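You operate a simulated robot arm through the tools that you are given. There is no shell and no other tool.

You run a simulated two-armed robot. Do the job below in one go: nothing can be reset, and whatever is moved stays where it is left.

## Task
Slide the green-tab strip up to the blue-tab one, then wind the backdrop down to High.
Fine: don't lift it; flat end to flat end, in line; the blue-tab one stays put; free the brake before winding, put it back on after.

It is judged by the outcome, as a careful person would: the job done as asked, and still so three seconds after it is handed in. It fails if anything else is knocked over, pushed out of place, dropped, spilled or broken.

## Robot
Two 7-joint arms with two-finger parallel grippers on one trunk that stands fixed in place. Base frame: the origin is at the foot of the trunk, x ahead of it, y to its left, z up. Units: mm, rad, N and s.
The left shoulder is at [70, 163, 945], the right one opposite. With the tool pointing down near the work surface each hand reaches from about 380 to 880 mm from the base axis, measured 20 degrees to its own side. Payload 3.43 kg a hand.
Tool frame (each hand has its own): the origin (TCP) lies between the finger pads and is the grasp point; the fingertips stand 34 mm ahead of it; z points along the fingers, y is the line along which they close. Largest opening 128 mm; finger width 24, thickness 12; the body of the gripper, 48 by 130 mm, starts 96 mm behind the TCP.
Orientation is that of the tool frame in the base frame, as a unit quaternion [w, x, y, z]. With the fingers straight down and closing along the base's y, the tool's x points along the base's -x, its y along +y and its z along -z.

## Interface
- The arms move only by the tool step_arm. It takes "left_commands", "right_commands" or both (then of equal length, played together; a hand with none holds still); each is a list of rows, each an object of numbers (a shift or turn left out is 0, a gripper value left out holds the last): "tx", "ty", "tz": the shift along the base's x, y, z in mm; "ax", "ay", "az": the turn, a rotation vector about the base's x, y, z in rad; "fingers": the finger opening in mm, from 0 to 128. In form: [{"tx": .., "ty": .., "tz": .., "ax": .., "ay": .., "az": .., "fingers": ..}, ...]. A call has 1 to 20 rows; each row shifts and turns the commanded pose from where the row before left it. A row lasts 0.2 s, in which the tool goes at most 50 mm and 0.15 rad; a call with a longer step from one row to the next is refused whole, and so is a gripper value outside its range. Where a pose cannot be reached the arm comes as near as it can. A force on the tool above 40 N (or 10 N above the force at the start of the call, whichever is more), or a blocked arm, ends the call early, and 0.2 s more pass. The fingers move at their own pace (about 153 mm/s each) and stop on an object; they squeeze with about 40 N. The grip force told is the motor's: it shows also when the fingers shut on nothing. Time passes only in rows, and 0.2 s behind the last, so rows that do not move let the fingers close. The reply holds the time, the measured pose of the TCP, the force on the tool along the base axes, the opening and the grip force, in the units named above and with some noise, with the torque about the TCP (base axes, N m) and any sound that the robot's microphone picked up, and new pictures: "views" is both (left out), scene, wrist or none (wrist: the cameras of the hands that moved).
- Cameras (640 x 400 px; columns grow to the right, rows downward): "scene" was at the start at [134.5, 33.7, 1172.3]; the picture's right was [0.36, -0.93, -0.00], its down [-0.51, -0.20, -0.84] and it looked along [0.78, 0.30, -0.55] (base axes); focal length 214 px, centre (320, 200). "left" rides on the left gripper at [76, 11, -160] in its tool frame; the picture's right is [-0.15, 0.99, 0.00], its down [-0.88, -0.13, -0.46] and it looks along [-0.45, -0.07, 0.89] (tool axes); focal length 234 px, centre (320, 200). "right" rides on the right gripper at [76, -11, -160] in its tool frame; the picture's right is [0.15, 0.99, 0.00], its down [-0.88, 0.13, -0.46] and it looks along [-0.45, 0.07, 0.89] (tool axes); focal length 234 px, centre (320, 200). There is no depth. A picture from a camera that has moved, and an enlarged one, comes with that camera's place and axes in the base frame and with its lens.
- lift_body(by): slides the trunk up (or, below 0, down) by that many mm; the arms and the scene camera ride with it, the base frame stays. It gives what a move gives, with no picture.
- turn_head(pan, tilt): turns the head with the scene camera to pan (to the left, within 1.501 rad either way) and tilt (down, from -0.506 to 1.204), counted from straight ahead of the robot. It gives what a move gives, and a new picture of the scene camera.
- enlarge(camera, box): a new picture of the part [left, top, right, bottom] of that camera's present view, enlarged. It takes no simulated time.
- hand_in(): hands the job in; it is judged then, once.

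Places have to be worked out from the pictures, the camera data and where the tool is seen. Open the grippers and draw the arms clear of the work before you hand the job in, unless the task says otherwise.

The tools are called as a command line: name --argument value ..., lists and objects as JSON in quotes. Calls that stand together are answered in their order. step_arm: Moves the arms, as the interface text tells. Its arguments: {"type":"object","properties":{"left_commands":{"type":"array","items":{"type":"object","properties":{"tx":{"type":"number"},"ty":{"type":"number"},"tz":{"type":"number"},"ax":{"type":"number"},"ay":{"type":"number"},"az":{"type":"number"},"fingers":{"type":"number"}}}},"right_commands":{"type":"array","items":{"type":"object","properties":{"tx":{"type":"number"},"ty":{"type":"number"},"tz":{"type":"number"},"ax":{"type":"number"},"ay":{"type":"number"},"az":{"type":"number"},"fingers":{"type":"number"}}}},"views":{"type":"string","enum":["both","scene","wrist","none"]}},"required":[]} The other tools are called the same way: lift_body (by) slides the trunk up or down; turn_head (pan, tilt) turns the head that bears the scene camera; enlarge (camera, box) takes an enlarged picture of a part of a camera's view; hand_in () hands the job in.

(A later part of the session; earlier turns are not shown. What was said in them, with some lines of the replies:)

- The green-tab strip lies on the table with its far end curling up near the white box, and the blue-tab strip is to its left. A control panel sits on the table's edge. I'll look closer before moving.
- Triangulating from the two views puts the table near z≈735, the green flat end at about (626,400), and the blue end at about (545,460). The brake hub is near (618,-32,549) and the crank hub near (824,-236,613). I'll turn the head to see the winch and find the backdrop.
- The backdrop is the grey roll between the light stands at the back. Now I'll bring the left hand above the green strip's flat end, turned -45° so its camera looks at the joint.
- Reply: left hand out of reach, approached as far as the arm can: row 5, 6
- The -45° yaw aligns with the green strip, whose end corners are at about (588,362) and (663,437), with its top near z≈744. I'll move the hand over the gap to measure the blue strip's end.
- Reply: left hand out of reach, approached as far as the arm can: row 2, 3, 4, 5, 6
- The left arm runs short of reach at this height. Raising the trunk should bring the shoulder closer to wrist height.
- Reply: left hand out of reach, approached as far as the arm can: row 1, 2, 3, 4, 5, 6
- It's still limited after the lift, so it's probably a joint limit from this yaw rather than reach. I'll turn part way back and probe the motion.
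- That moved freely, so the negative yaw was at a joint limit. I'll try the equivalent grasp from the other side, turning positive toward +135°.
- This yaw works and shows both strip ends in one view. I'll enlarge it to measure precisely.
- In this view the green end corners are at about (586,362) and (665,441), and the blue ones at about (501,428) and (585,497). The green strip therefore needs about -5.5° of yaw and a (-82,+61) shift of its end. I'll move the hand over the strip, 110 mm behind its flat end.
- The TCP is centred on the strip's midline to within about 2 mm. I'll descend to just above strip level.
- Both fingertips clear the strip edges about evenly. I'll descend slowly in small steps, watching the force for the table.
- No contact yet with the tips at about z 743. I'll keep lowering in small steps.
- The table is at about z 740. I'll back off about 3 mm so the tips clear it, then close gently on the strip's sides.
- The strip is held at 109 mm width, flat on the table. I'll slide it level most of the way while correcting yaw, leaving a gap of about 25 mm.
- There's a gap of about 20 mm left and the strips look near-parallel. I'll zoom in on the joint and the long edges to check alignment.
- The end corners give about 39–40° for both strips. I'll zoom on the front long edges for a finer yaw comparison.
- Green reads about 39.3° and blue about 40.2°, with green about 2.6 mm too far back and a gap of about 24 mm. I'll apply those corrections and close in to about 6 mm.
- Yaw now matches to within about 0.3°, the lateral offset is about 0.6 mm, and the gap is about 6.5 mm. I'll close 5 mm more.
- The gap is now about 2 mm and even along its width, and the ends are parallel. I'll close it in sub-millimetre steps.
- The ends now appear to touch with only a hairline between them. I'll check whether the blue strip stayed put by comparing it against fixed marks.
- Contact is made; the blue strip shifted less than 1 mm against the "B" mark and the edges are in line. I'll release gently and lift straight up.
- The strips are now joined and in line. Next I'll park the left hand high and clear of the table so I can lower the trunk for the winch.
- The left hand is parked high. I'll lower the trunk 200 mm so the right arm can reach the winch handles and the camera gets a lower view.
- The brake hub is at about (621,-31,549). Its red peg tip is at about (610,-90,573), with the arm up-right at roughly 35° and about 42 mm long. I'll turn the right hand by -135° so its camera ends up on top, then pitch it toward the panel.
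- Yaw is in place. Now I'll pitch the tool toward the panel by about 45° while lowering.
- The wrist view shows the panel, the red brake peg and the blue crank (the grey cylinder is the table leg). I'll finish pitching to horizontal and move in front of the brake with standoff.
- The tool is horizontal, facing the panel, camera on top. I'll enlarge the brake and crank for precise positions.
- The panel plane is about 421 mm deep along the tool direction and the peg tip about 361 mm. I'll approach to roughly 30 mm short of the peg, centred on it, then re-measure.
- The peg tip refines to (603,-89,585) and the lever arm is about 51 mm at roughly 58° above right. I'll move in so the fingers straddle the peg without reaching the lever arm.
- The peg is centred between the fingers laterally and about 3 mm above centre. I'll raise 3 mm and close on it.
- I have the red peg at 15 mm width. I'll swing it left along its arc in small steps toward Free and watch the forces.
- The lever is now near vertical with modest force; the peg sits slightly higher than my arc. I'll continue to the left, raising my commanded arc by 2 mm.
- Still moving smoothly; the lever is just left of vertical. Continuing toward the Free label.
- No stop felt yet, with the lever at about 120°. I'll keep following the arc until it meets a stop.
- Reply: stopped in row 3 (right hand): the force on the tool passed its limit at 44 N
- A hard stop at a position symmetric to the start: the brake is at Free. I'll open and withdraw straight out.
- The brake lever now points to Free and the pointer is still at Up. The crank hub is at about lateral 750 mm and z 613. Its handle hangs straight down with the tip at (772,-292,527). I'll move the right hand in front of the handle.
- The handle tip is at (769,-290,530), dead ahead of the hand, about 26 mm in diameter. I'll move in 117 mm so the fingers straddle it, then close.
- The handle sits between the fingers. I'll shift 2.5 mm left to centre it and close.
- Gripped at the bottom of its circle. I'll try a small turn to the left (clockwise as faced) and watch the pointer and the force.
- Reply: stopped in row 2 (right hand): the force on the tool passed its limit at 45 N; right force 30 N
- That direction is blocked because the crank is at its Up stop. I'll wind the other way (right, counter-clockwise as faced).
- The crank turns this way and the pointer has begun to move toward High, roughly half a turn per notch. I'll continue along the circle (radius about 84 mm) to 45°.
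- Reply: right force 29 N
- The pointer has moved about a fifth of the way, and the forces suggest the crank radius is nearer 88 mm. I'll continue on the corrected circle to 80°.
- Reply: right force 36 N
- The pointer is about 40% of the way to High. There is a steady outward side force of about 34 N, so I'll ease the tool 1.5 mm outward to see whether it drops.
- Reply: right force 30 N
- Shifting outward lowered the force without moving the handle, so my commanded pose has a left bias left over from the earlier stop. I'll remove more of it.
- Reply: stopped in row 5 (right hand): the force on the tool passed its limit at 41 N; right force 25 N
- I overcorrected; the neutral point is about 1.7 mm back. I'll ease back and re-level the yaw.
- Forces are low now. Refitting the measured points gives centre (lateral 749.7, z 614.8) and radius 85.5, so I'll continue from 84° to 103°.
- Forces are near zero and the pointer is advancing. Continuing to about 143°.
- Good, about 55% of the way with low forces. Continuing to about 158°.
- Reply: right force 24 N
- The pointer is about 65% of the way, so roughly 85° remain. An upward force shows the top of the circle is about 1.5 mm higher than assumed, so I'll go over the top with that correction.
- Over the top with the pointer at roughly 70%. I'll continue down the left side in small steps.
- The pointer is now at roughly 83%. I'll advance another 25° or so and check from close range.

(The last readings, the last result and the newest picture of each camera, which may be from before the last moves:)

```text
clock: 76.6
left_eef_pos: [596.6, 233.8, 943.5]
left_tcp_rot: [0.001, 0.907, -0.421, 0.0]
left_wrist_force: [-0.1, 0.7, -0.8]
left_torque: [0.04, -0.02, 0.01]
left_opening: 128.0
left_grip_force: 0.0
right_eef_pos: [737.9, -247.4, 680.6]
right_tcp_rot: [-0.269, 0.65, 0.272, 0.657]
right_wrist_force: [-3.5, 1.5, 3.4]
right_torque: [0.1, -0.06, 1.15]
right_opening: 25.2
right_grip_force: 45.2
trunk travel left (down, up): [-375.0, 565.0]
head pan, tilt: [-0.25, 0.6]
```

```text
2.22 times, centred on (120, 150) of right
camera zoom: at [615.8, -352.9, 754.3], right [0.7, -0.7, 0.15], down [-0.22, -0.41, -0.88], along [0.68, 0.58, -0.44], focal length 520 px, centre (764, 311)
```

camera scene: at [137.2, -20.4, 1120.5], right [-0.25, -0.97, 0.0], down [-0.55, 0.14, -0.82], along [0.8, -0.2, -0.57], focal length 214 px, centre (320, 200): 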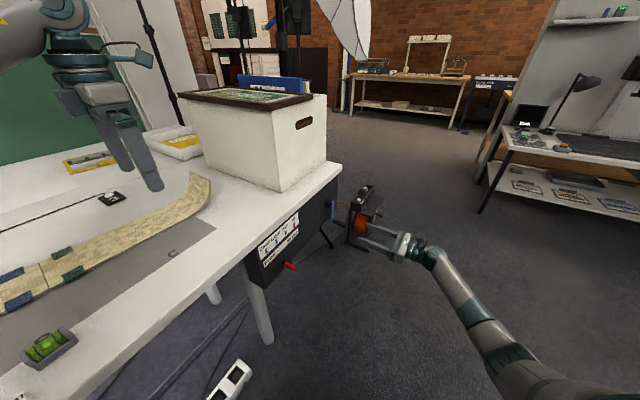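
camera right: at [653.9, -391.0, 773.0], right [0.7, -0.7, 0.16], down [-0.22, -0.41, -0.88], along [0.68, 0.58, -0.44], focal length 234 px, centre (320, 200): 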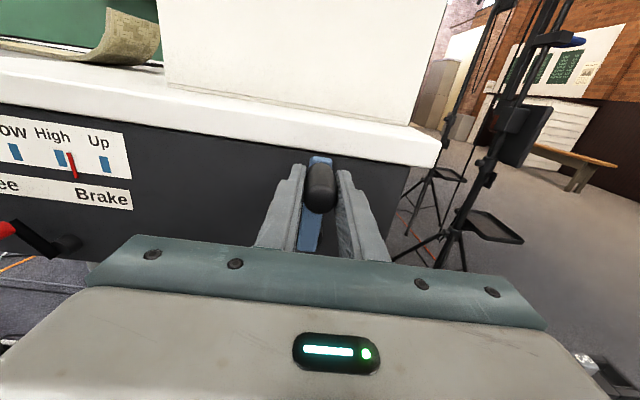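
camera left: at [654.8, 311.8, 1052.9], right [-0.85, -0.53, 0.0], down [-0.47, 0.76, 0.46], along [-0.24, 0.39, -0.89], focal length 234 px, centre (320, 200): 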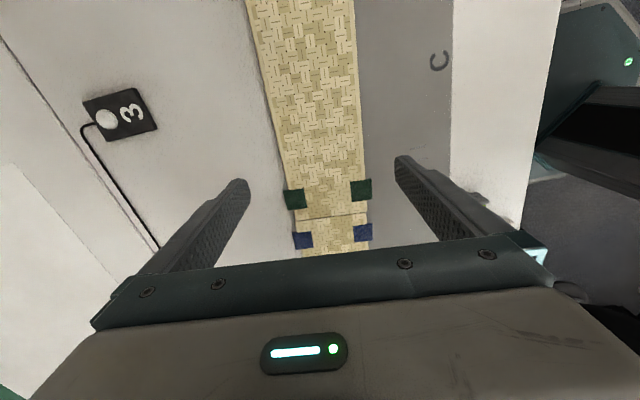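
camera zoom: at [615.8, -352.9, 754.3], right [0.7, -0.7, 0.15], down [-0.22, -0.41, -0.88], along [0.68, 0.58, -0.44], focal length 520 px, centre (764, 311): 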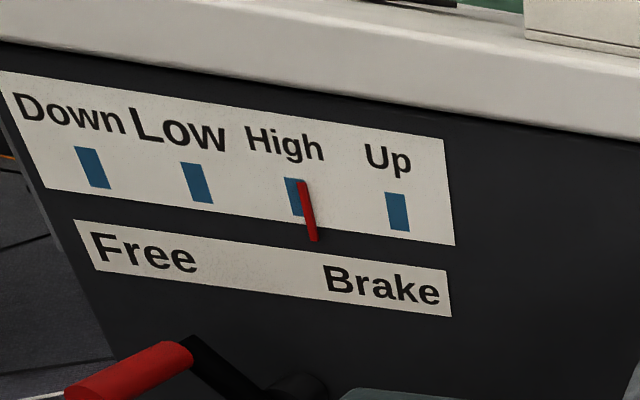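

The pointer is at about 86–88% with the crank at about 218°, so the target is near 250°. I'll advance 20° more and re-check.

step_arm --right_commands '[{"tx": -3.7, "ty": 3.7, "tz": -5.3}, {"tx": -3.3, "ty": 3.3, "tz": -5.7}, {"tx": -3.0, "ty": 3.0, "tz": -6.1}, {"tx": -2.6, "ty": 2.6, "tz": -6.45}, {}]' --views "none"

enlarge --camera "scene" --box '[260, 200, 308, 240]'

enlarge --camera "right" --box '[0, 40, 240, 220]'

```text
clock: 77.8
left_eef_pos: [596.5, 233.4, 944.4]
left_tcp_rot: [0.0, 0.907, -0.42, 0.0]
left_wrist_force: [0.8, 0.2, 0.7]
left_torque: [-0.02, 0.01, 0.0]
left_opening: 127.7
left_grip_force: 0.1
right_eef_pos: [723.8, -235.3, 657.9]
right_tcp_rot: [-0.269, 0.65, 0.272, 0.657]
right_wrist_force: [-13.9, 2.7, 7.3]
right_torque: [0.31, -0.33, 1.11]
right_opening: 25.1
right_grip_force: 44.9
trunk travel left (down, up): [-375.0, 565.0]
head pan, tilt: [-0.25, 0.6]
```

```text
10.00 times, centred on (284, 220) of scene
camera zoom: at [135.2, -20.0, 1120.8], right [-0.25, -0.97, 0.0], down [-0.55, 0.14, -0.83], along [0.8, -0.2, -0.56], focal length 2145 px, centre (680, 0)
```

zoom: 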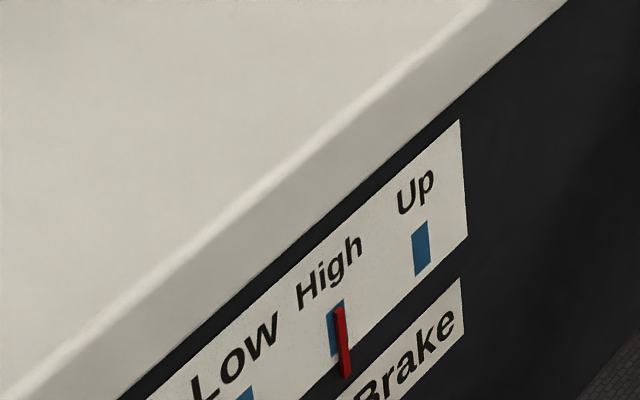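

```text
2.22 times, centred on (120, 130) of right
camera zoom: at [602.2, -339.4, 732.2], right [0.7, -0.7, 0.16], down [-0.22, -0.41, -0.88], along [0.68, 0.58, -0.44], focal length 520 px, centre (764, 356)
```

zoom: 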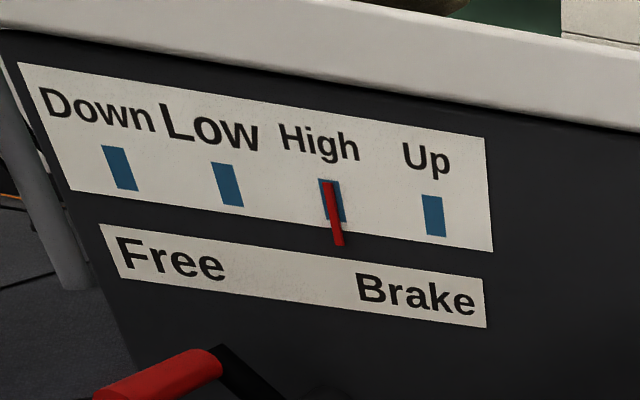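

The pointer is now essentially over High. I'll zoom in further for a precise comparison.

enlarge --camera "scene" --box '[284, 216, 308, 240]'

enlarge --camera "right" --box '[120, 90, 220, 165]'

```text
16.00 times, centred on (296, 228) of scene
camera zoom: at [135.2, -20.0, 1120.8], right [-0.25, -0.97, 0.0], down [-0.55, 0.14, -0.83], along [0.8, -0.2, -0.56], focal length 3432 px, centre (704, -248)
```

zoom: 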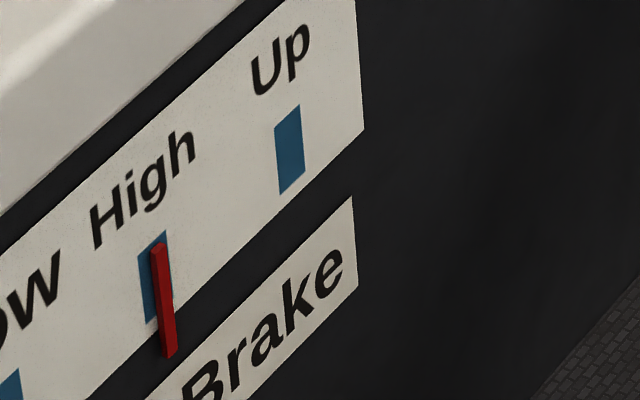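

```text
5.33 times, centred on (170, 128) of right
camera zoom: at [602.2, -339.4, 732.2], right [0.7, -0.7, 0.16], down [-0.22, -0.41, -0.88], along [0.68, 0.58, -0.44], focal length 1249 px, centre (1120, 587)
```

zoom: 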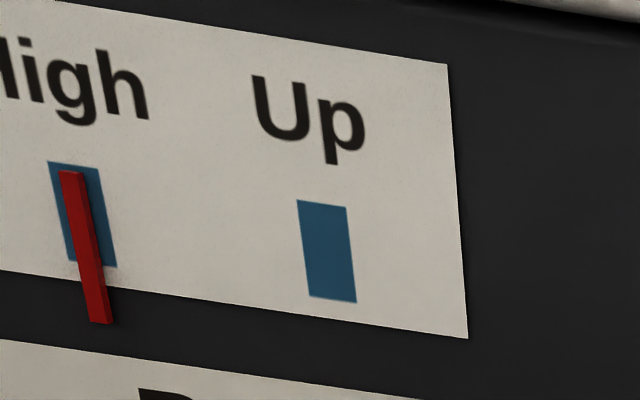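

Solving parallax between the two views, the pointer is only about 0.5 mm short of the centre of High. I'll nudge the crank about 4° more.

step_arm --right_commands '[{"tx": -1.3, "ty": 1.3, "tz": -2.3}, {"tx": -1.1, "ty": 1.1, "tz": -2.3}, {}, {}]' --views "none"

enlarge --camera "scene" --box '[284, 216, 308, 240]'

enlarge --camera "right" --box '[120, 90, 220, 165]'

```text
clock: 78.8
left_eef_pos: [595.9, 233.8, 944.7]
left_tcp_rot: [0.0, 0.907, -0.421, 0.001]
left_wrist_force: [0.5, -0.1, -0.4]
left_torque: [0.03, -0.01, 0.02]
left_opening: 128.0
left_grip_force: 0.0
right_eef_pos: [722.4, -231.2, 654.4]
right_tcp_rot: [-0.269, 0.65, 0.272, 0.657]
right_wrist_force: [-14.1, 3.8, 7.9]
right_torque: [0.12, -0.15, 1.15]
right_opening: 25.0
right_grip_force: 45.3
trunk travel left (down, up): [-375.0, 565.0]
head pan, tilt: [-0.25, 0.6]
```

```text
16.00 times, centred on (296, 228) of scene
camera zoom: at [135.3, -19.8, 1120.8], right [-0.25, -0.97, 0.0], down [-0.55, 0.14, -0.83], along [0.8, -0.2, -0.56], focal length 3432 px, centre (704, -248)
```

zoom: 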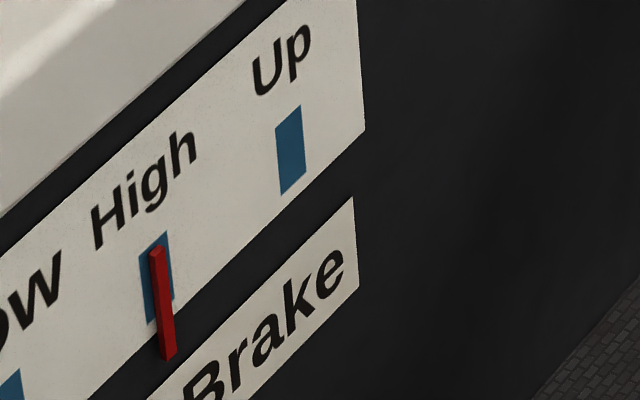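

```text
5.33 times, centred on (170, 128) of right
camera zoom: at [600.2, -337.3, 727.4], right [0.7, -0.7, 0.16], down [-0.22, -0.41, -0.88], along [0.68, 0.58, -0.44], focal length 1249 px, centre (1120, 587)
```

zoom: 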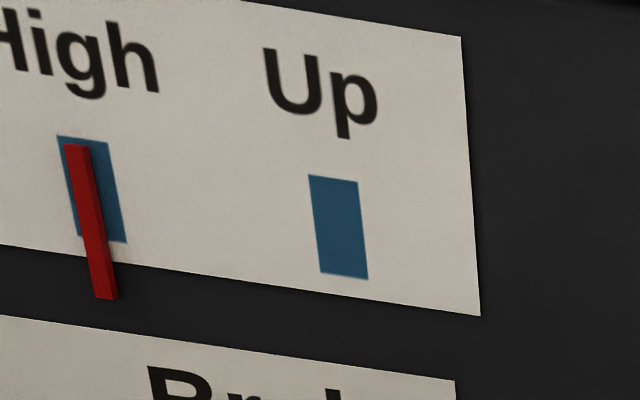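

The pointer is centred on High within about 0.2 mm, with no tangential load on the crank. I'll open the fingers slightly and check that nothing drifts.

step_arm --right_commands '[{"fingers": 30}, {"fingers": 36}, {}]' --views "none"

enlarge --camera "scene" --box '[260, 160, 380, 250]'

enlarge --camera "right" --box '[120, 60, 380, 220]'

```text
clock: 79.6
left_eef_pos: [598.1, 233.6, 943.4]
left_tcp_rot: [0.0, 0.907, -0.421, 0.0]
left_wrist_force: [-0.4, -0.8, 0.0]
left_torque: [0.03, 0.01, 0.02]
left_opening: 127.8
left_grip_force: 0.0
right_eef_pos: [722.4, -233.0, 652.2]
right_tcp_rot: [-0.269, 0.65, 0.271, 0.657]
right_wrist_force: [0.9, -0.6, -0.3]
right_torque: [0.03, -0.04, 0.01]
right_opening: 35.9
right_grip_force: 0.1
trunk travel left (down, up): [-375.0, 565.0]
head pan, tilt: [-0.25, 0.6]
```

```text
4.44 times, centred on (320, 205) of scene
camera zoom: at [137.2, -20.5, 1120.5], right [-0.25, -0.97, 0.0], down [-0.55, 0.14, -0.82], along [0.8, -0.2, -0.57], focal length 953 px, centre (320, 178)
```

zoom: 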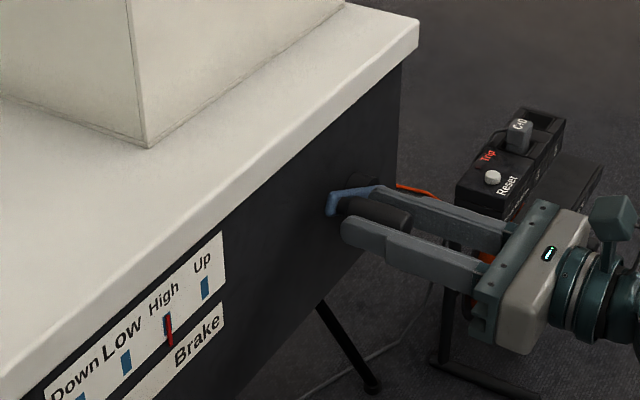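

```text
2.46 times, centred on (250, 140) of right
camera zoom: at [601.6, -338.2, 726.0], right [0.7, -0.7, 0.15], down [-0.22, -0.41, -0.88], along [0.68, 0.58, -0.44], focal length 576 px, centre (492, 348)
```

zoom: 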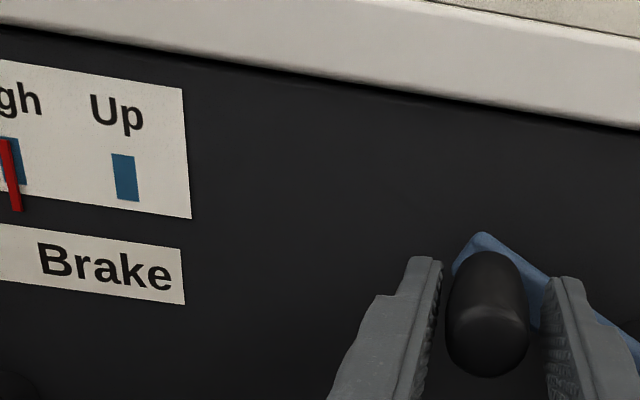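

The crank holds by itself and the pointer stays on High. I'll withdraw straight back and go to the brake.

step_arm --right_commands '[{"fingers": 50}, {"tx": -15, "ty": -15}, {"tx": -25, "ty": -25}, {"tx": -25, "ty": -25}, {"tx": -15, "ty": -15}, {}]' --views "both"

enlarge --camera "scene" --box '[284, 216, 308, 240]'

```text
clock: 81.0
left_eef_pos: [596.8, 233.5, 945.0]
left_tcp_rot: [0.001, 0.907, -0.421, 0.0]
left_wrist_force: [0.0, -0.8, 0.4]
left_torque: [-0.01, 0.01, 0.01]
left_opening: 128.0
left_grip_force: 0.0
right_eef_pos: [642.8, -313.2, 649.1]
right_tcp_rot: [-0.268, 0.65, 0.272, 0.657]
right_wrist_force: [-0.1, -0.1, 0.1]
right_torque: [0.0, -0.02, 0.01]
right_opening: 50.0
right_grip_force: 0.0
trunk travel left (down, up): [-375.0, 565.0]
head pan, tilt: [-0.25, 0.6]
camera scene: at [137.3, -20.4, 1120.5], right [-0.25, -0.97, 0.0], down [-0.55, 0.14, -0.82], along [0.8, -0.2, -0.57], focal length 214 px, centre (320, 200)
camera right: at [521.2, -418.6, 725.0], right [0.7, -0.7, 0.15], down [-0.22, -0.41, -0.88], along [0.68, 0.58, -0.44], focal length 234 px, centre (320, 200)
```

scene: 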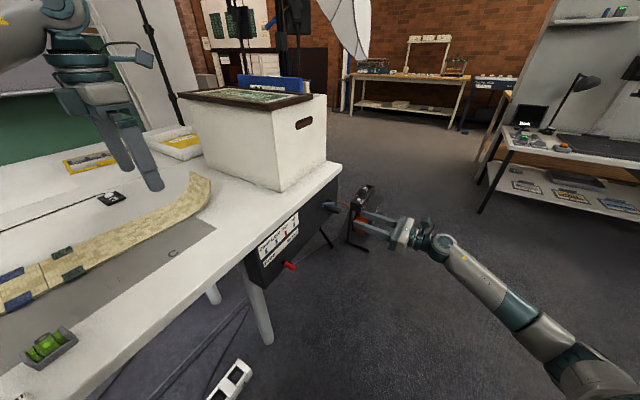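
right: 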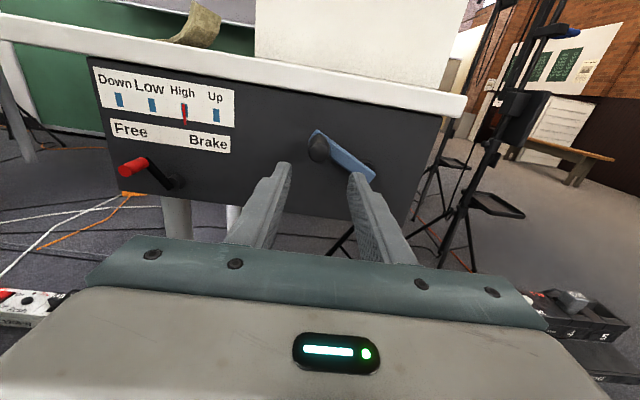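

```text
16.00 times, centred on (296, 228) of scene
camera zoom: at [137.3, -20.4, 1120.5], right [-0.25, -0.97, 0.0], down [-0.55, 0.14, -0.82], along [0.8, -0.2, -0.57], focal length 3432 px, centre (704, -248)
```

zoom: 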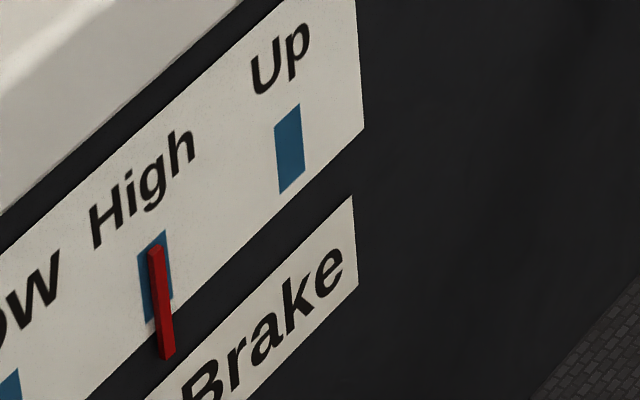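

The pointer reads centred on High. Moving the hand back in front of the brake peg.

step_arm --right_commands '[{"tx": -28.9, "ty": 28.9, "tz": -10.5}, {"tx": -28.9, "ty": 28.9, "tz": -10.5}, {"tx": -28.9, "ty": 28.9, "tz": -10.5}, {"tx": -28.9, "ty": 28.9, "tz": -10.5}, {"tx": -28.9, "ty": 28.9, "tz": -10.5}, {"tx": -28.9, "ty": 28.9, "tz": -10.5, "fingers": 64}, {}]' --views "wrist"

enlarge --camera "right" --box '[220, 40, 420, 200]'

```text
clock: 82.6
left_eef_pos: [597.4, 234.1, 944.1]
left_tcp_rot: [0.002, 0.907, -0.421, -0.001]
left_wrist_force: [0.4, 0.5, -0.6]
left_torque: [0.0, -0.01, -0.01]
left_opening: 128.0
left_grip_force: 0.0
right_eef_pos: [471.9, -141.3, 588.0]
right_tcp_rot: [-0.268, 0.65, 0.27, 0.658]
right_wrist_force: [0.4, 0.2, 1.0]
right_torque: [0.03, -0.02, 0.01]
right_opening: 63.9
right_grip_force: 0.0
trunk travel left (down, up): [-375.0, 565.0]
head pan, tilt: [-0.25, 0.6]
camera right: at [349.2, -246.5, 662.8], right [0.7, -0.7, 0.15], down [-0.22, -0.41, -0.88], along [0.68, 0.58, -0.44], focal length 234 px, centre (320, 200)
```

right: 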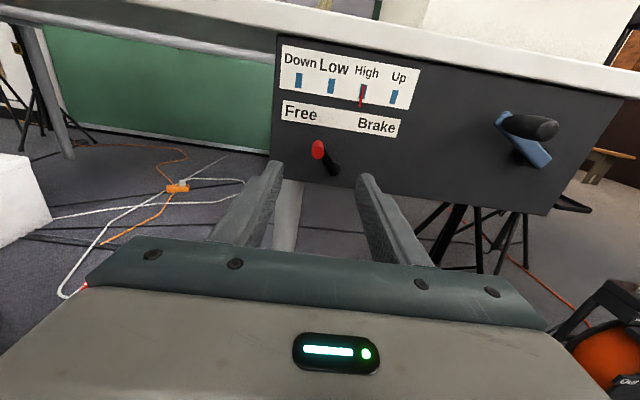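

```text
2.50 times, centred on (320, 120) of right
camera zoom: at [349.2, -246.5, 662.8], right [0.7, -0.7, 0.15], down [-0.22, -0.41, -0.88], along [0.68, 0.58, -0.44], focal length 585 px, centre (320, 400)
```

zoom: 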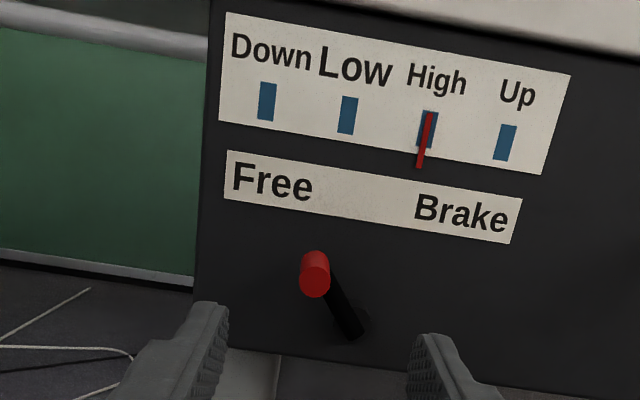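

The peg tip is at lateral 430, z 582–584. Moving in to straddle it and close.

step_arm --right_commands '[{"tx": 20, "ty": 21, "tz": -2}, {"tx": 20, "ty": 21, "tz": -1}, {"tx": 20, "ty": 21}, {"tx": 15, "ty": 15.8}, {"tx": 10.6, "ty": 11}, {}]' --views "wrist"

enlarge --camera "scene" --box '[240, 200, 340, 275]'

```text
clock: 84.0
left_eef_pos: [597.7, 233.1, 944.5]
left_tcp_rot: [0.0, 0.907, -0.421, -0.001]
left_wrist_force: [-0.8, 0.0, -0.5]
left_torque: [0.02, 0.02, 0.02]
left_opening: 127.9
left_grip_force: 0.0
right_eef_pos: [556.5, -49.9, 584.7]
right_tcp_rot: [-0.269, 0.65, 0.272, 0.657]
right_wrist_force: [1.1, 0.4, 0.1]
right_torque: [0.01, 0.01, -0.02]
right_opening: 64.1
right_grip_force: 0.1
trunk travel left (down, up): [-375.0, 565.0]
head pan, tilt: [-0.25, 0.6]
camera right: at [434.4, -155.2, 659.8], right [0.7, -0.7, 0.15], down [-0.22, -0.41, -0.88], along [0.68, 0.58, -0.44], focal length 234 px, centre (320, 200)
```

right: 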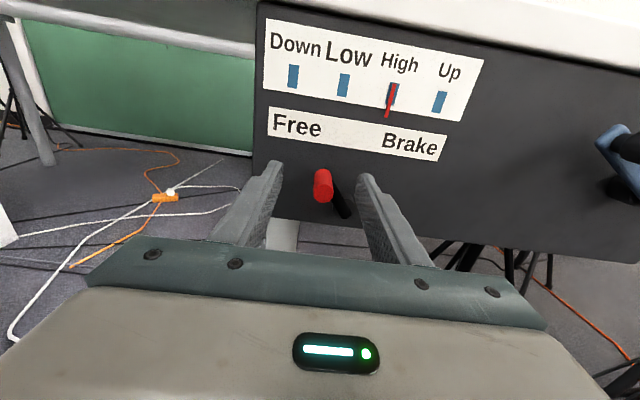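

```text
5.33 times, centred on (290, 238) of scene
camera zoom: at [137.1, -20.5, 1120.5], right [-0.25, -0.97, 0.0], down [-0.55, 0.14, -0.82], along [0.8, -0.2, -0.57], focal length 1144 px, centre (480, 0)
```

zoom: 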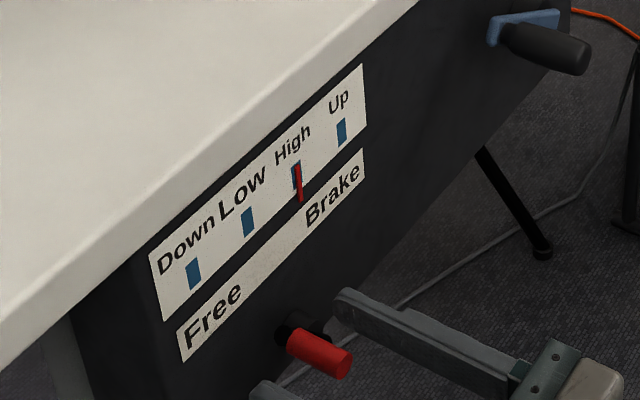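

The peg is centred within about 2 mm. I'll adjust slightly and close on it.

step_arm --right_commands '[{"tx": 1, "ty": -1, "tz": 1.5, "fingers": 40}, {"fingers": 24}, {"fingers": 8}, {}, {}]' --views "none"

enlarge --camera "right" --box '[220, 60, 460, 240]'

```text
clock: 85.2
left_eef_pos: [597.6, 231.6, 942.7]
left_tcp_rot: [0.001, 0.907, -0.421, -0.001]
left_wrist_force: [0.4, 0.9, -0.3]
left_torque: [0.02, 0.0, -0.01]
left_opening: 127.9
left_grip_force: 0.1
right_eef_pos: [558.3, -51.3, 588.0]
right_tcp_rot: [-0.268, 0.649, 0.272, 0.658]
right_wrist_force: [10.0, -5.4, 1.4]
right_torque: [-0.21, 0.02, 0.22]
right_opening: 15.1
right_grip_force: 45.3
trunk travel left (down, up): [-375.0, 565.0]
head pan, tilt: [-0.25, 0.6]
```

```text
2.22 times, centred on (340, 150) of right
camera zoom: at [436.2, -156.5, 661.4], right [0.69, -0.7, 0.15], down [-0.22, -0.41, -0.88], along [0.68, 0.58, -0.44], focal length 520 px, centre (276, 311)
```

zoom: 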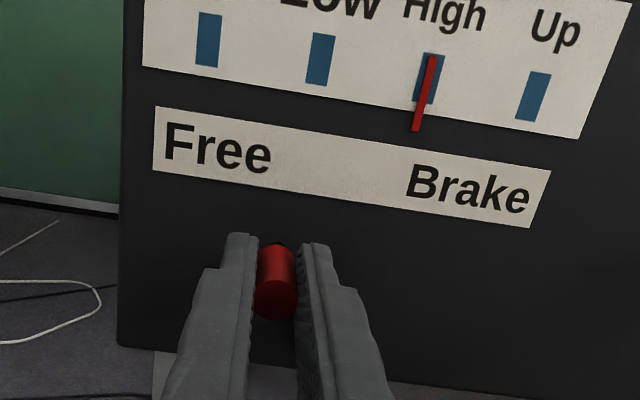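

Gripped. I'll swing the lever back over its arc toward Brake, first half.

step_arm --right_commands '[{"tx": 3.6, "ty": -3.6, "tz": 3.0}, {"tx": 3.4, "ty": -3.4, "tz": 2.3}, {"tx": 3.4, "ty": -3.4, "tz": 1.7}, {"tx": 3.6, "ty": -3.6, "tz": 1.3}, {"tx": 3.6, "ty": -3.6, "tz": 0.7}, {"tx": 3.05, "ty": -3.05, "tz": 0.2}, {}]' --views "none"

```text
clock: 86.8
left_eef_pos: [596.3, 232.7, 945.2]
left_tcp_rot: [0.001, 0.907, -0.421, -0.001]
left_wrist_force: [0.4, -0.2, -0.3]
left_torque: [-0.07, -0.01, -0.03]
left_opening: 127.9
left_grip_force: 0.0
right_eef_pos: [576.6, -71.3, 597.5]
right_tcp_rot: [-0.268, 0.649, 0.271, 0.659]
right_wrist_force: [-5.1, 3.3, 9.4]
right_torque: [0.32, 0.1, 0.38]
right_opening: 15.3
right_grip_force: 45.0
trunk travel left (down, up): [-375.0, 565.0]
head pan, tilt: [-0.25, 0.6]
```

Forces are small and the lever is at the top of its arc. Completing the second half to the Brake stop.

step_arm --right_commands '[{"tx": 3.7, "ty": -3.7, "tz": 0.3}, {"tx": 3.6, "ty": -3.6, "tz": -0.6}, {"tx": 3.5, "ty": -3.5, "tz": -1.2}, {"tx": 3.4, "ty": -3.4, "tz": -1.8}, {"tx": 3.3, "ty": -3.3, "tz": -2.3}, {"tx": 2.6, "ty": -2.6, "tz": -2.3}, {}]' --views "none"

enlarge --camera "right" --box '[160, 40, 420, 240]'

enlarge --camera "scene" --box '[240, 200, 340, 275]'

```text
clock: 88.4
left_eef_pos: [597.1, 233.8, 944.5]
left_tcp_rot: [0.0, 0.907, -0.421, -0.001]
left_wrist_force: [-0.4, 0.6, 0.3]
left_torque: [-0.05, 0.0, 0.03]
left_opening: 127.9
left_grip_force: 0.0
right_eef_pos: [597.0, -91.1, 588.6]
right_tcp_rot: [-0.268, 0.649, 0.272, 0.658]
right_wrist_force: [-3.5, 3.6, 1.3]
right_torque: [0.31, 0.1, 0.39]
right_opening: 15.3
right_grip_force: 44.8
trunk travel left (down, up): [-375.0, 565.0]
head pan, tilt: [-0.25, 0.6]
```

```text
2.00 times, centred on (290, 140) of right
camera zoom: at [475.5, -196.1, 662.8], right [0.7, -0.7, 0.15], down [-0.22, -0.41, -0.88], along [0.68, 0.58, -0.44], focal length 468 px, centre (380, 320)
```

zoom: 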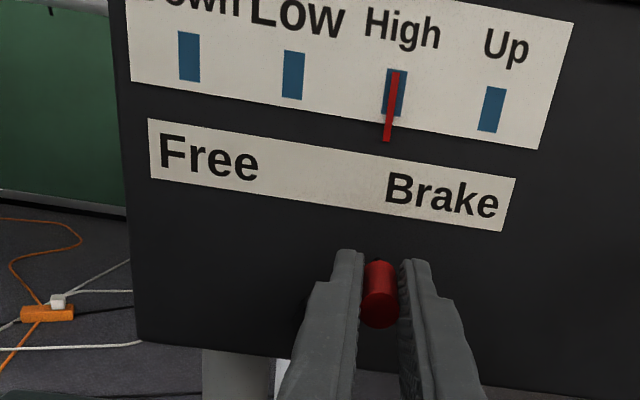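

```text
5.33 times, centred on (290, 238) of scene
camera zoom: at [136.7, -20.2, 1120.6], right [-0.25, -0.97, 0.0], down [-0.55, 0.14, -0.83], along [0.8, -0.2, -0.56], focal length 1144 px, centre (480, 0)
```

zoom: 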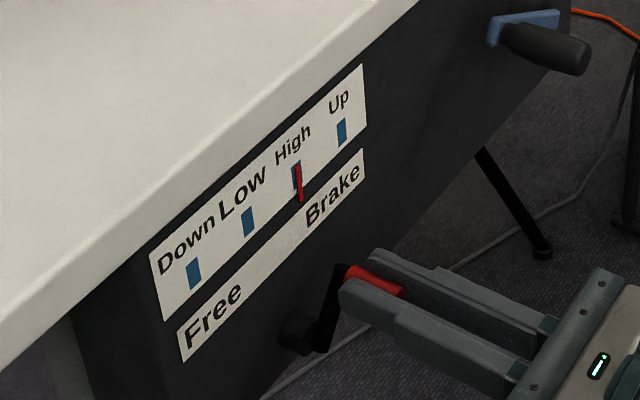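

It's almost back to its starting position (lateral 486.6 vs 488.2). I'll push a little further to seat it against the Brake stop.

step_arm --right_commands '[{"tx": 1.3, "ty": -1.3, "tz": -1.2}, {"tx": 1.2, "ty": -1.2, "tz": -1.2}, {"tx": 1.0, "ty": -1.0, "tz": -1.0}, {}]' --views "none"

```text
clock: 89.4
left_eef_pos: [595.2, 234.7, 945.0]
left_tcp_rot: [0.001, 0.907, -0.42, 0.002]
left_wrist_force: [0.4, -0.4, -0.4]
left_torque: [0.02, 0.0, 0.02]
left_opening: 128.0
left_grip_force: 0.0
right_eef_pos: [598.3, -92.4, 587.4]
right_tcp_rot: [-0.269, 0.649, 0.273, 0.658]
right_wrist_force: [-20.7, 12.7, 10.6]
right_torque: [0.57, -0.28, 0.22]
right_opening: 15.5
right_grip_force: 45.4
trunk travel left (down, up): [-375.0, 565.0]
head pan, tilt: [-0.25, 0.6]
```

A firm stop at lateral 488.4, the lever's starting position: the brake is on. I'll release and withdraw.

step_arm --right_commands '[{"tx": -0.8, "ty": 0.8, "tz": 0.5}, {"fingers": 24}, {"fingers": 50}, {"tx": -15, "ty": -15}, {"tx": -30, "ty": -30}, {"tx": -30, "ty": -30}, {"tx": -20, "ty": -20}]' --views "both"

enlarge --camera "right" --box '[160, 20, 420, 200]'

enlarge --camera "scene" --box '[240, 190, 360, 275]'

```text
clock: 91.0
left_eef_pos: [597.6, 233.5, 944.1]
left_tcp_rot: [0.0, 0.907, -0.42, 0.0]
left_wrist_force: [0.2, -0.1, 0.0]
left_torque: [0.03, -0.02, 0.0]
left_opening: 128.0
left_grip_force: 0.1
right_eef_pos: [506.1, -187.9, 583.7]
right_tcp_rot: [-0.269, 0.649, 0.272, 0.657]
right_wrist_force: [-0.3, -0.1, 0.2]
right_torque: [0.02, 0.01, 0.0]
right_opening: 50.1
right_grip_force: 0.0
trunk travel left (down, up): [-375.0, 565.0]
head pan, tilt: [-0.25, 0.6]
camera scene: at [136.9, -20.4, 1120.6], right [-0.25, -0.97, 0.0], down [-0.55, 0.14, -0.83], along [0.8, -0.2, -0.56], focal length 214 px, centre (320, 200)
camera right: at [383.8, -292.4, 658.4], right [0.7, -0.7, 0.15], down [-0.22, -0.41, -0.88], along [0.68, 0.58, -0.44], focal length 234 px, centre (320, 200)
```

scene: 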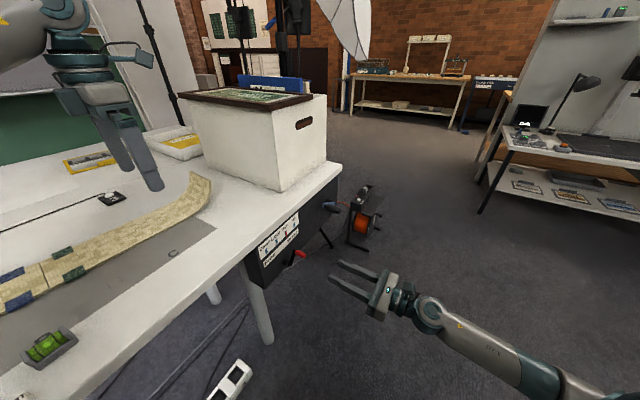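
right: 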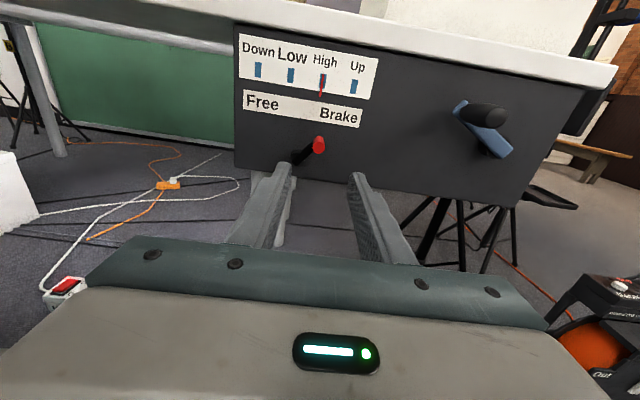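

```text
2.22 times, centred on (290, 110) of right
camera zoom: at [383.8, -292.4, 658.4], right [0.7, -0.7, 0.15], down [-0.22, -0.41, -0.88], along [0.68, 0.58, -0.44], focal length 520 px, centre (387, 400)
```

zoom: 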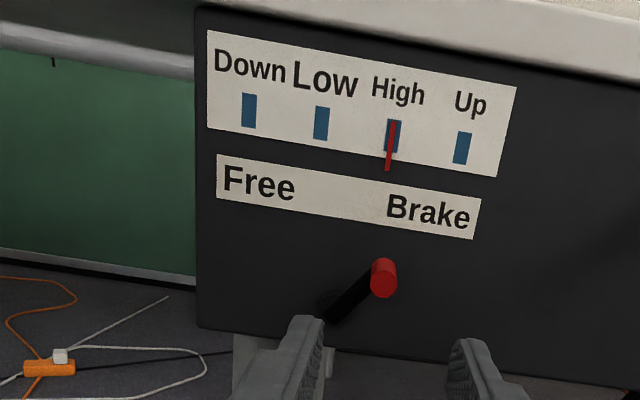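

```text
4.71 times, centred on (300, 232) of scene
camera zoom: at [136.9, -20.4, 1120.6], right [-0.25, -0.97, 0.0], down [-0.55, 0.14, -0.83], along [0.8, -0.2, -0.56], focal length 1009 px, centre (414, 47)
```

zoom: 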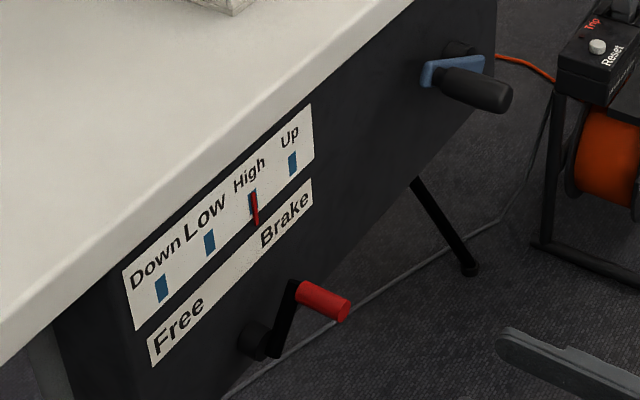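

The brake is on and the pointer sits on High. I'll draw both arms well clear with grippers open, then check the strips and backdrop.

step_arm --right_commands '[{"tx": -20, "ty": -25, "fingers": 128}, {"tx": -20, "ty": -25}, {"tx": -20, "ty": -25}, {"tx": -10, "ty": -25}, {}]' --left_commands '[{"tz": 30, "tx": -15}, {"tz": 30, "tx": -20}, {"tz": 30, "tx": -20}, {"tz": 30, "tx": -20}, {}]' --views "none"

turn_head --pan 0.6 --tilt 0.35

enlarge --camera "left" --box '[160, 0, 480, 250]'

```text
clock: 92.2
left_eef_pos: [525.0, 231.0, 1064.6]
left_tcp_rot: [0.001, 0.907, -0.421, 0.0]
left_wrist_force: [0.8, -0.1, -0.4]
left_torque: [0.02, -0.01, 0.04]
left_opening: 128.0
left_grip_force: 0.0
right_eef_pos: [435.5, -289.4, 585.4]
right_tcp_rot: [-0.268, 0.65, 0.271, 0.657]
right_wrist_force: [0.5, -0.4, 0.6]
right_torque: [-0.01, 0.02, 0.03]
right_opening: 128.0
right_grip_force: 0.0
trunk travel left (down, up): [-375.0, 565.0]
head pan, tilt: [-0.25, 0.6]
```

```text
clock: 93.4
left_eef_pos: [524.2, 230.7, 1063.8]
left_tcp_rot: [0.001, 0.907, -0.421, 0.0]
left_wrist_force: [-0.1, -0.4, -0.8]
left_torque: [-0.03, 0.0, 0.0]
left_opening: 128.0
left_grip_force: 0.1
right_eef_pos: [434.7, -289.7, 585.8]
right_tcp_rot: [-0.269, 0.65, 0.271, 0.657]
right_wrist_force: [0.2, 0.7, -0.5]
right_torque: [-0.01, -0.01, -0.02]
right_opening: 128.4
right_grip_force: 0.0
trunk travel left (down, up): [-375.0, 565.0]
head pan, tilt: [0.6, 0.351]
camera scene: at [128.3, 53.9, 1143.3], right [0.56, -0.83, 0.0], down [-0.28, -0.19, -0.94], along [0.78, 0.53, -0.34], focal length 214 px, centre (320, 200)
```

scene: 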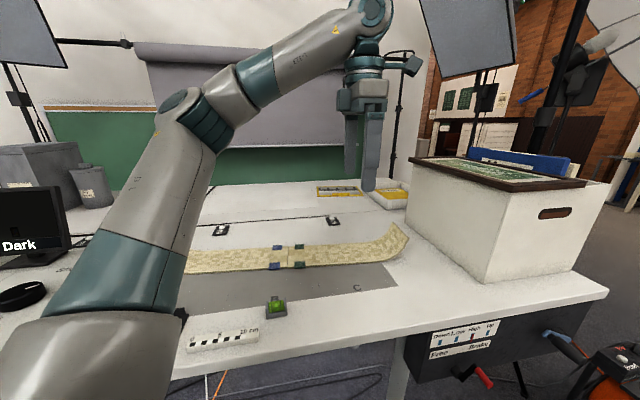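

```text
1.60 times, centred on (320, 125) of left
camera zoom: at [564.1, 165.6, 1224.5], right [-0.85, -0.53, 0.0], down [-0.47, 0.76, 0.46], along [-0.24, 0.39, -0.89], focal length 375 px, centre (320, 320)
```

zoom: 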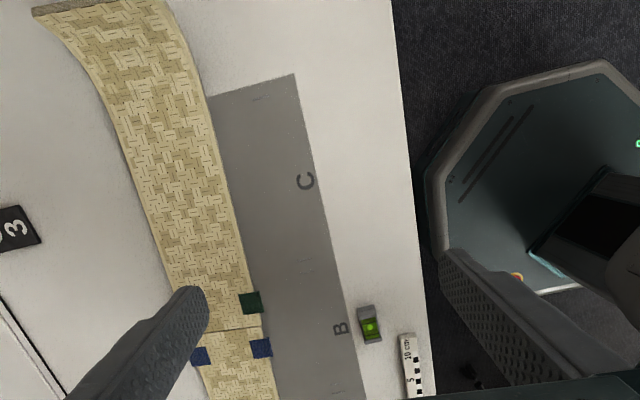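

The backdrop has come down one notch, and the strips are still joined. One last close look at the joint and the winch before handing in.

enlarge --camera "scene" --box '[240, 225, 340, 285]'

enlarge --camera "scene" --box '[420, 310, 520, 390]'

```text
6.40 times, centred on (290, 255) of scene
camera zoom: at [128.3, 53.9, 1143.3], right [0.56, -0.83, 0.0], down [-0.28, -0.19, -0.94], along [0.78, 0.53, -0.34], focal length 1373 px, centre (512, -152)
```

zoom: 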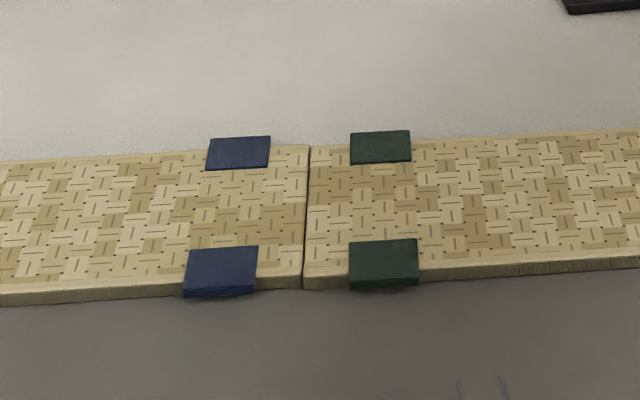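

```text
5.00 times, centred on (470, 350) of scene
camera zoom: at [128.3, 53.9, 1143.3], right [0.56, -0.83, 0.0], down [-0.28, -0.19, -0.94], along [0.78, 0.53, -0.34], focal length 1072 px, centre (-430, -550)
```

zoom: 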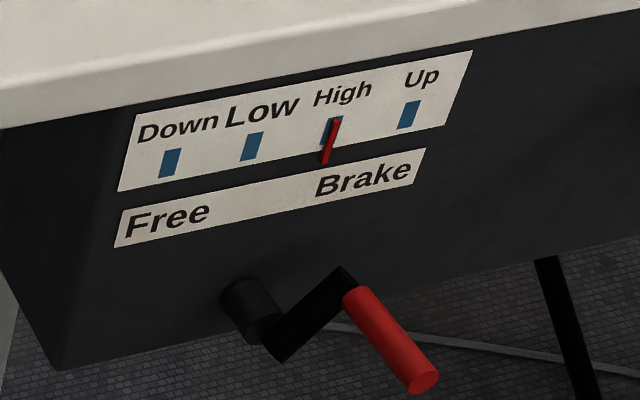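

The strips sit flat end to flat end and in line, the pointer is on High, the brake is on, and both arms are clear with grippers open. Handing in.

hand_in

```text
The job is handed in.
```

The job is handed in. The green-tab strip is butted up to the blue-tab strip, and the backdrop is wound down to High.

- **Strips:** I slid the green-tab strip flat along the table, without lifting it. It sits flat end to flat end and in line with the blue-tab strip. On contact the blue-tab strip shifted a little, at most about 1 mm against the "B" mark on the mat.
- **Backdrop:** I freed the brake first, then wound until the pointer was centred on High. On the way I tried the wrong direction once and met the crank's end stop. When I let go of the crank, the pointer stayed put.
- **Brake:** It is back on, seated against its stop where it started.

Both grippers are open and the arms are clear. I saw nothing else knocked or moved in the final views.
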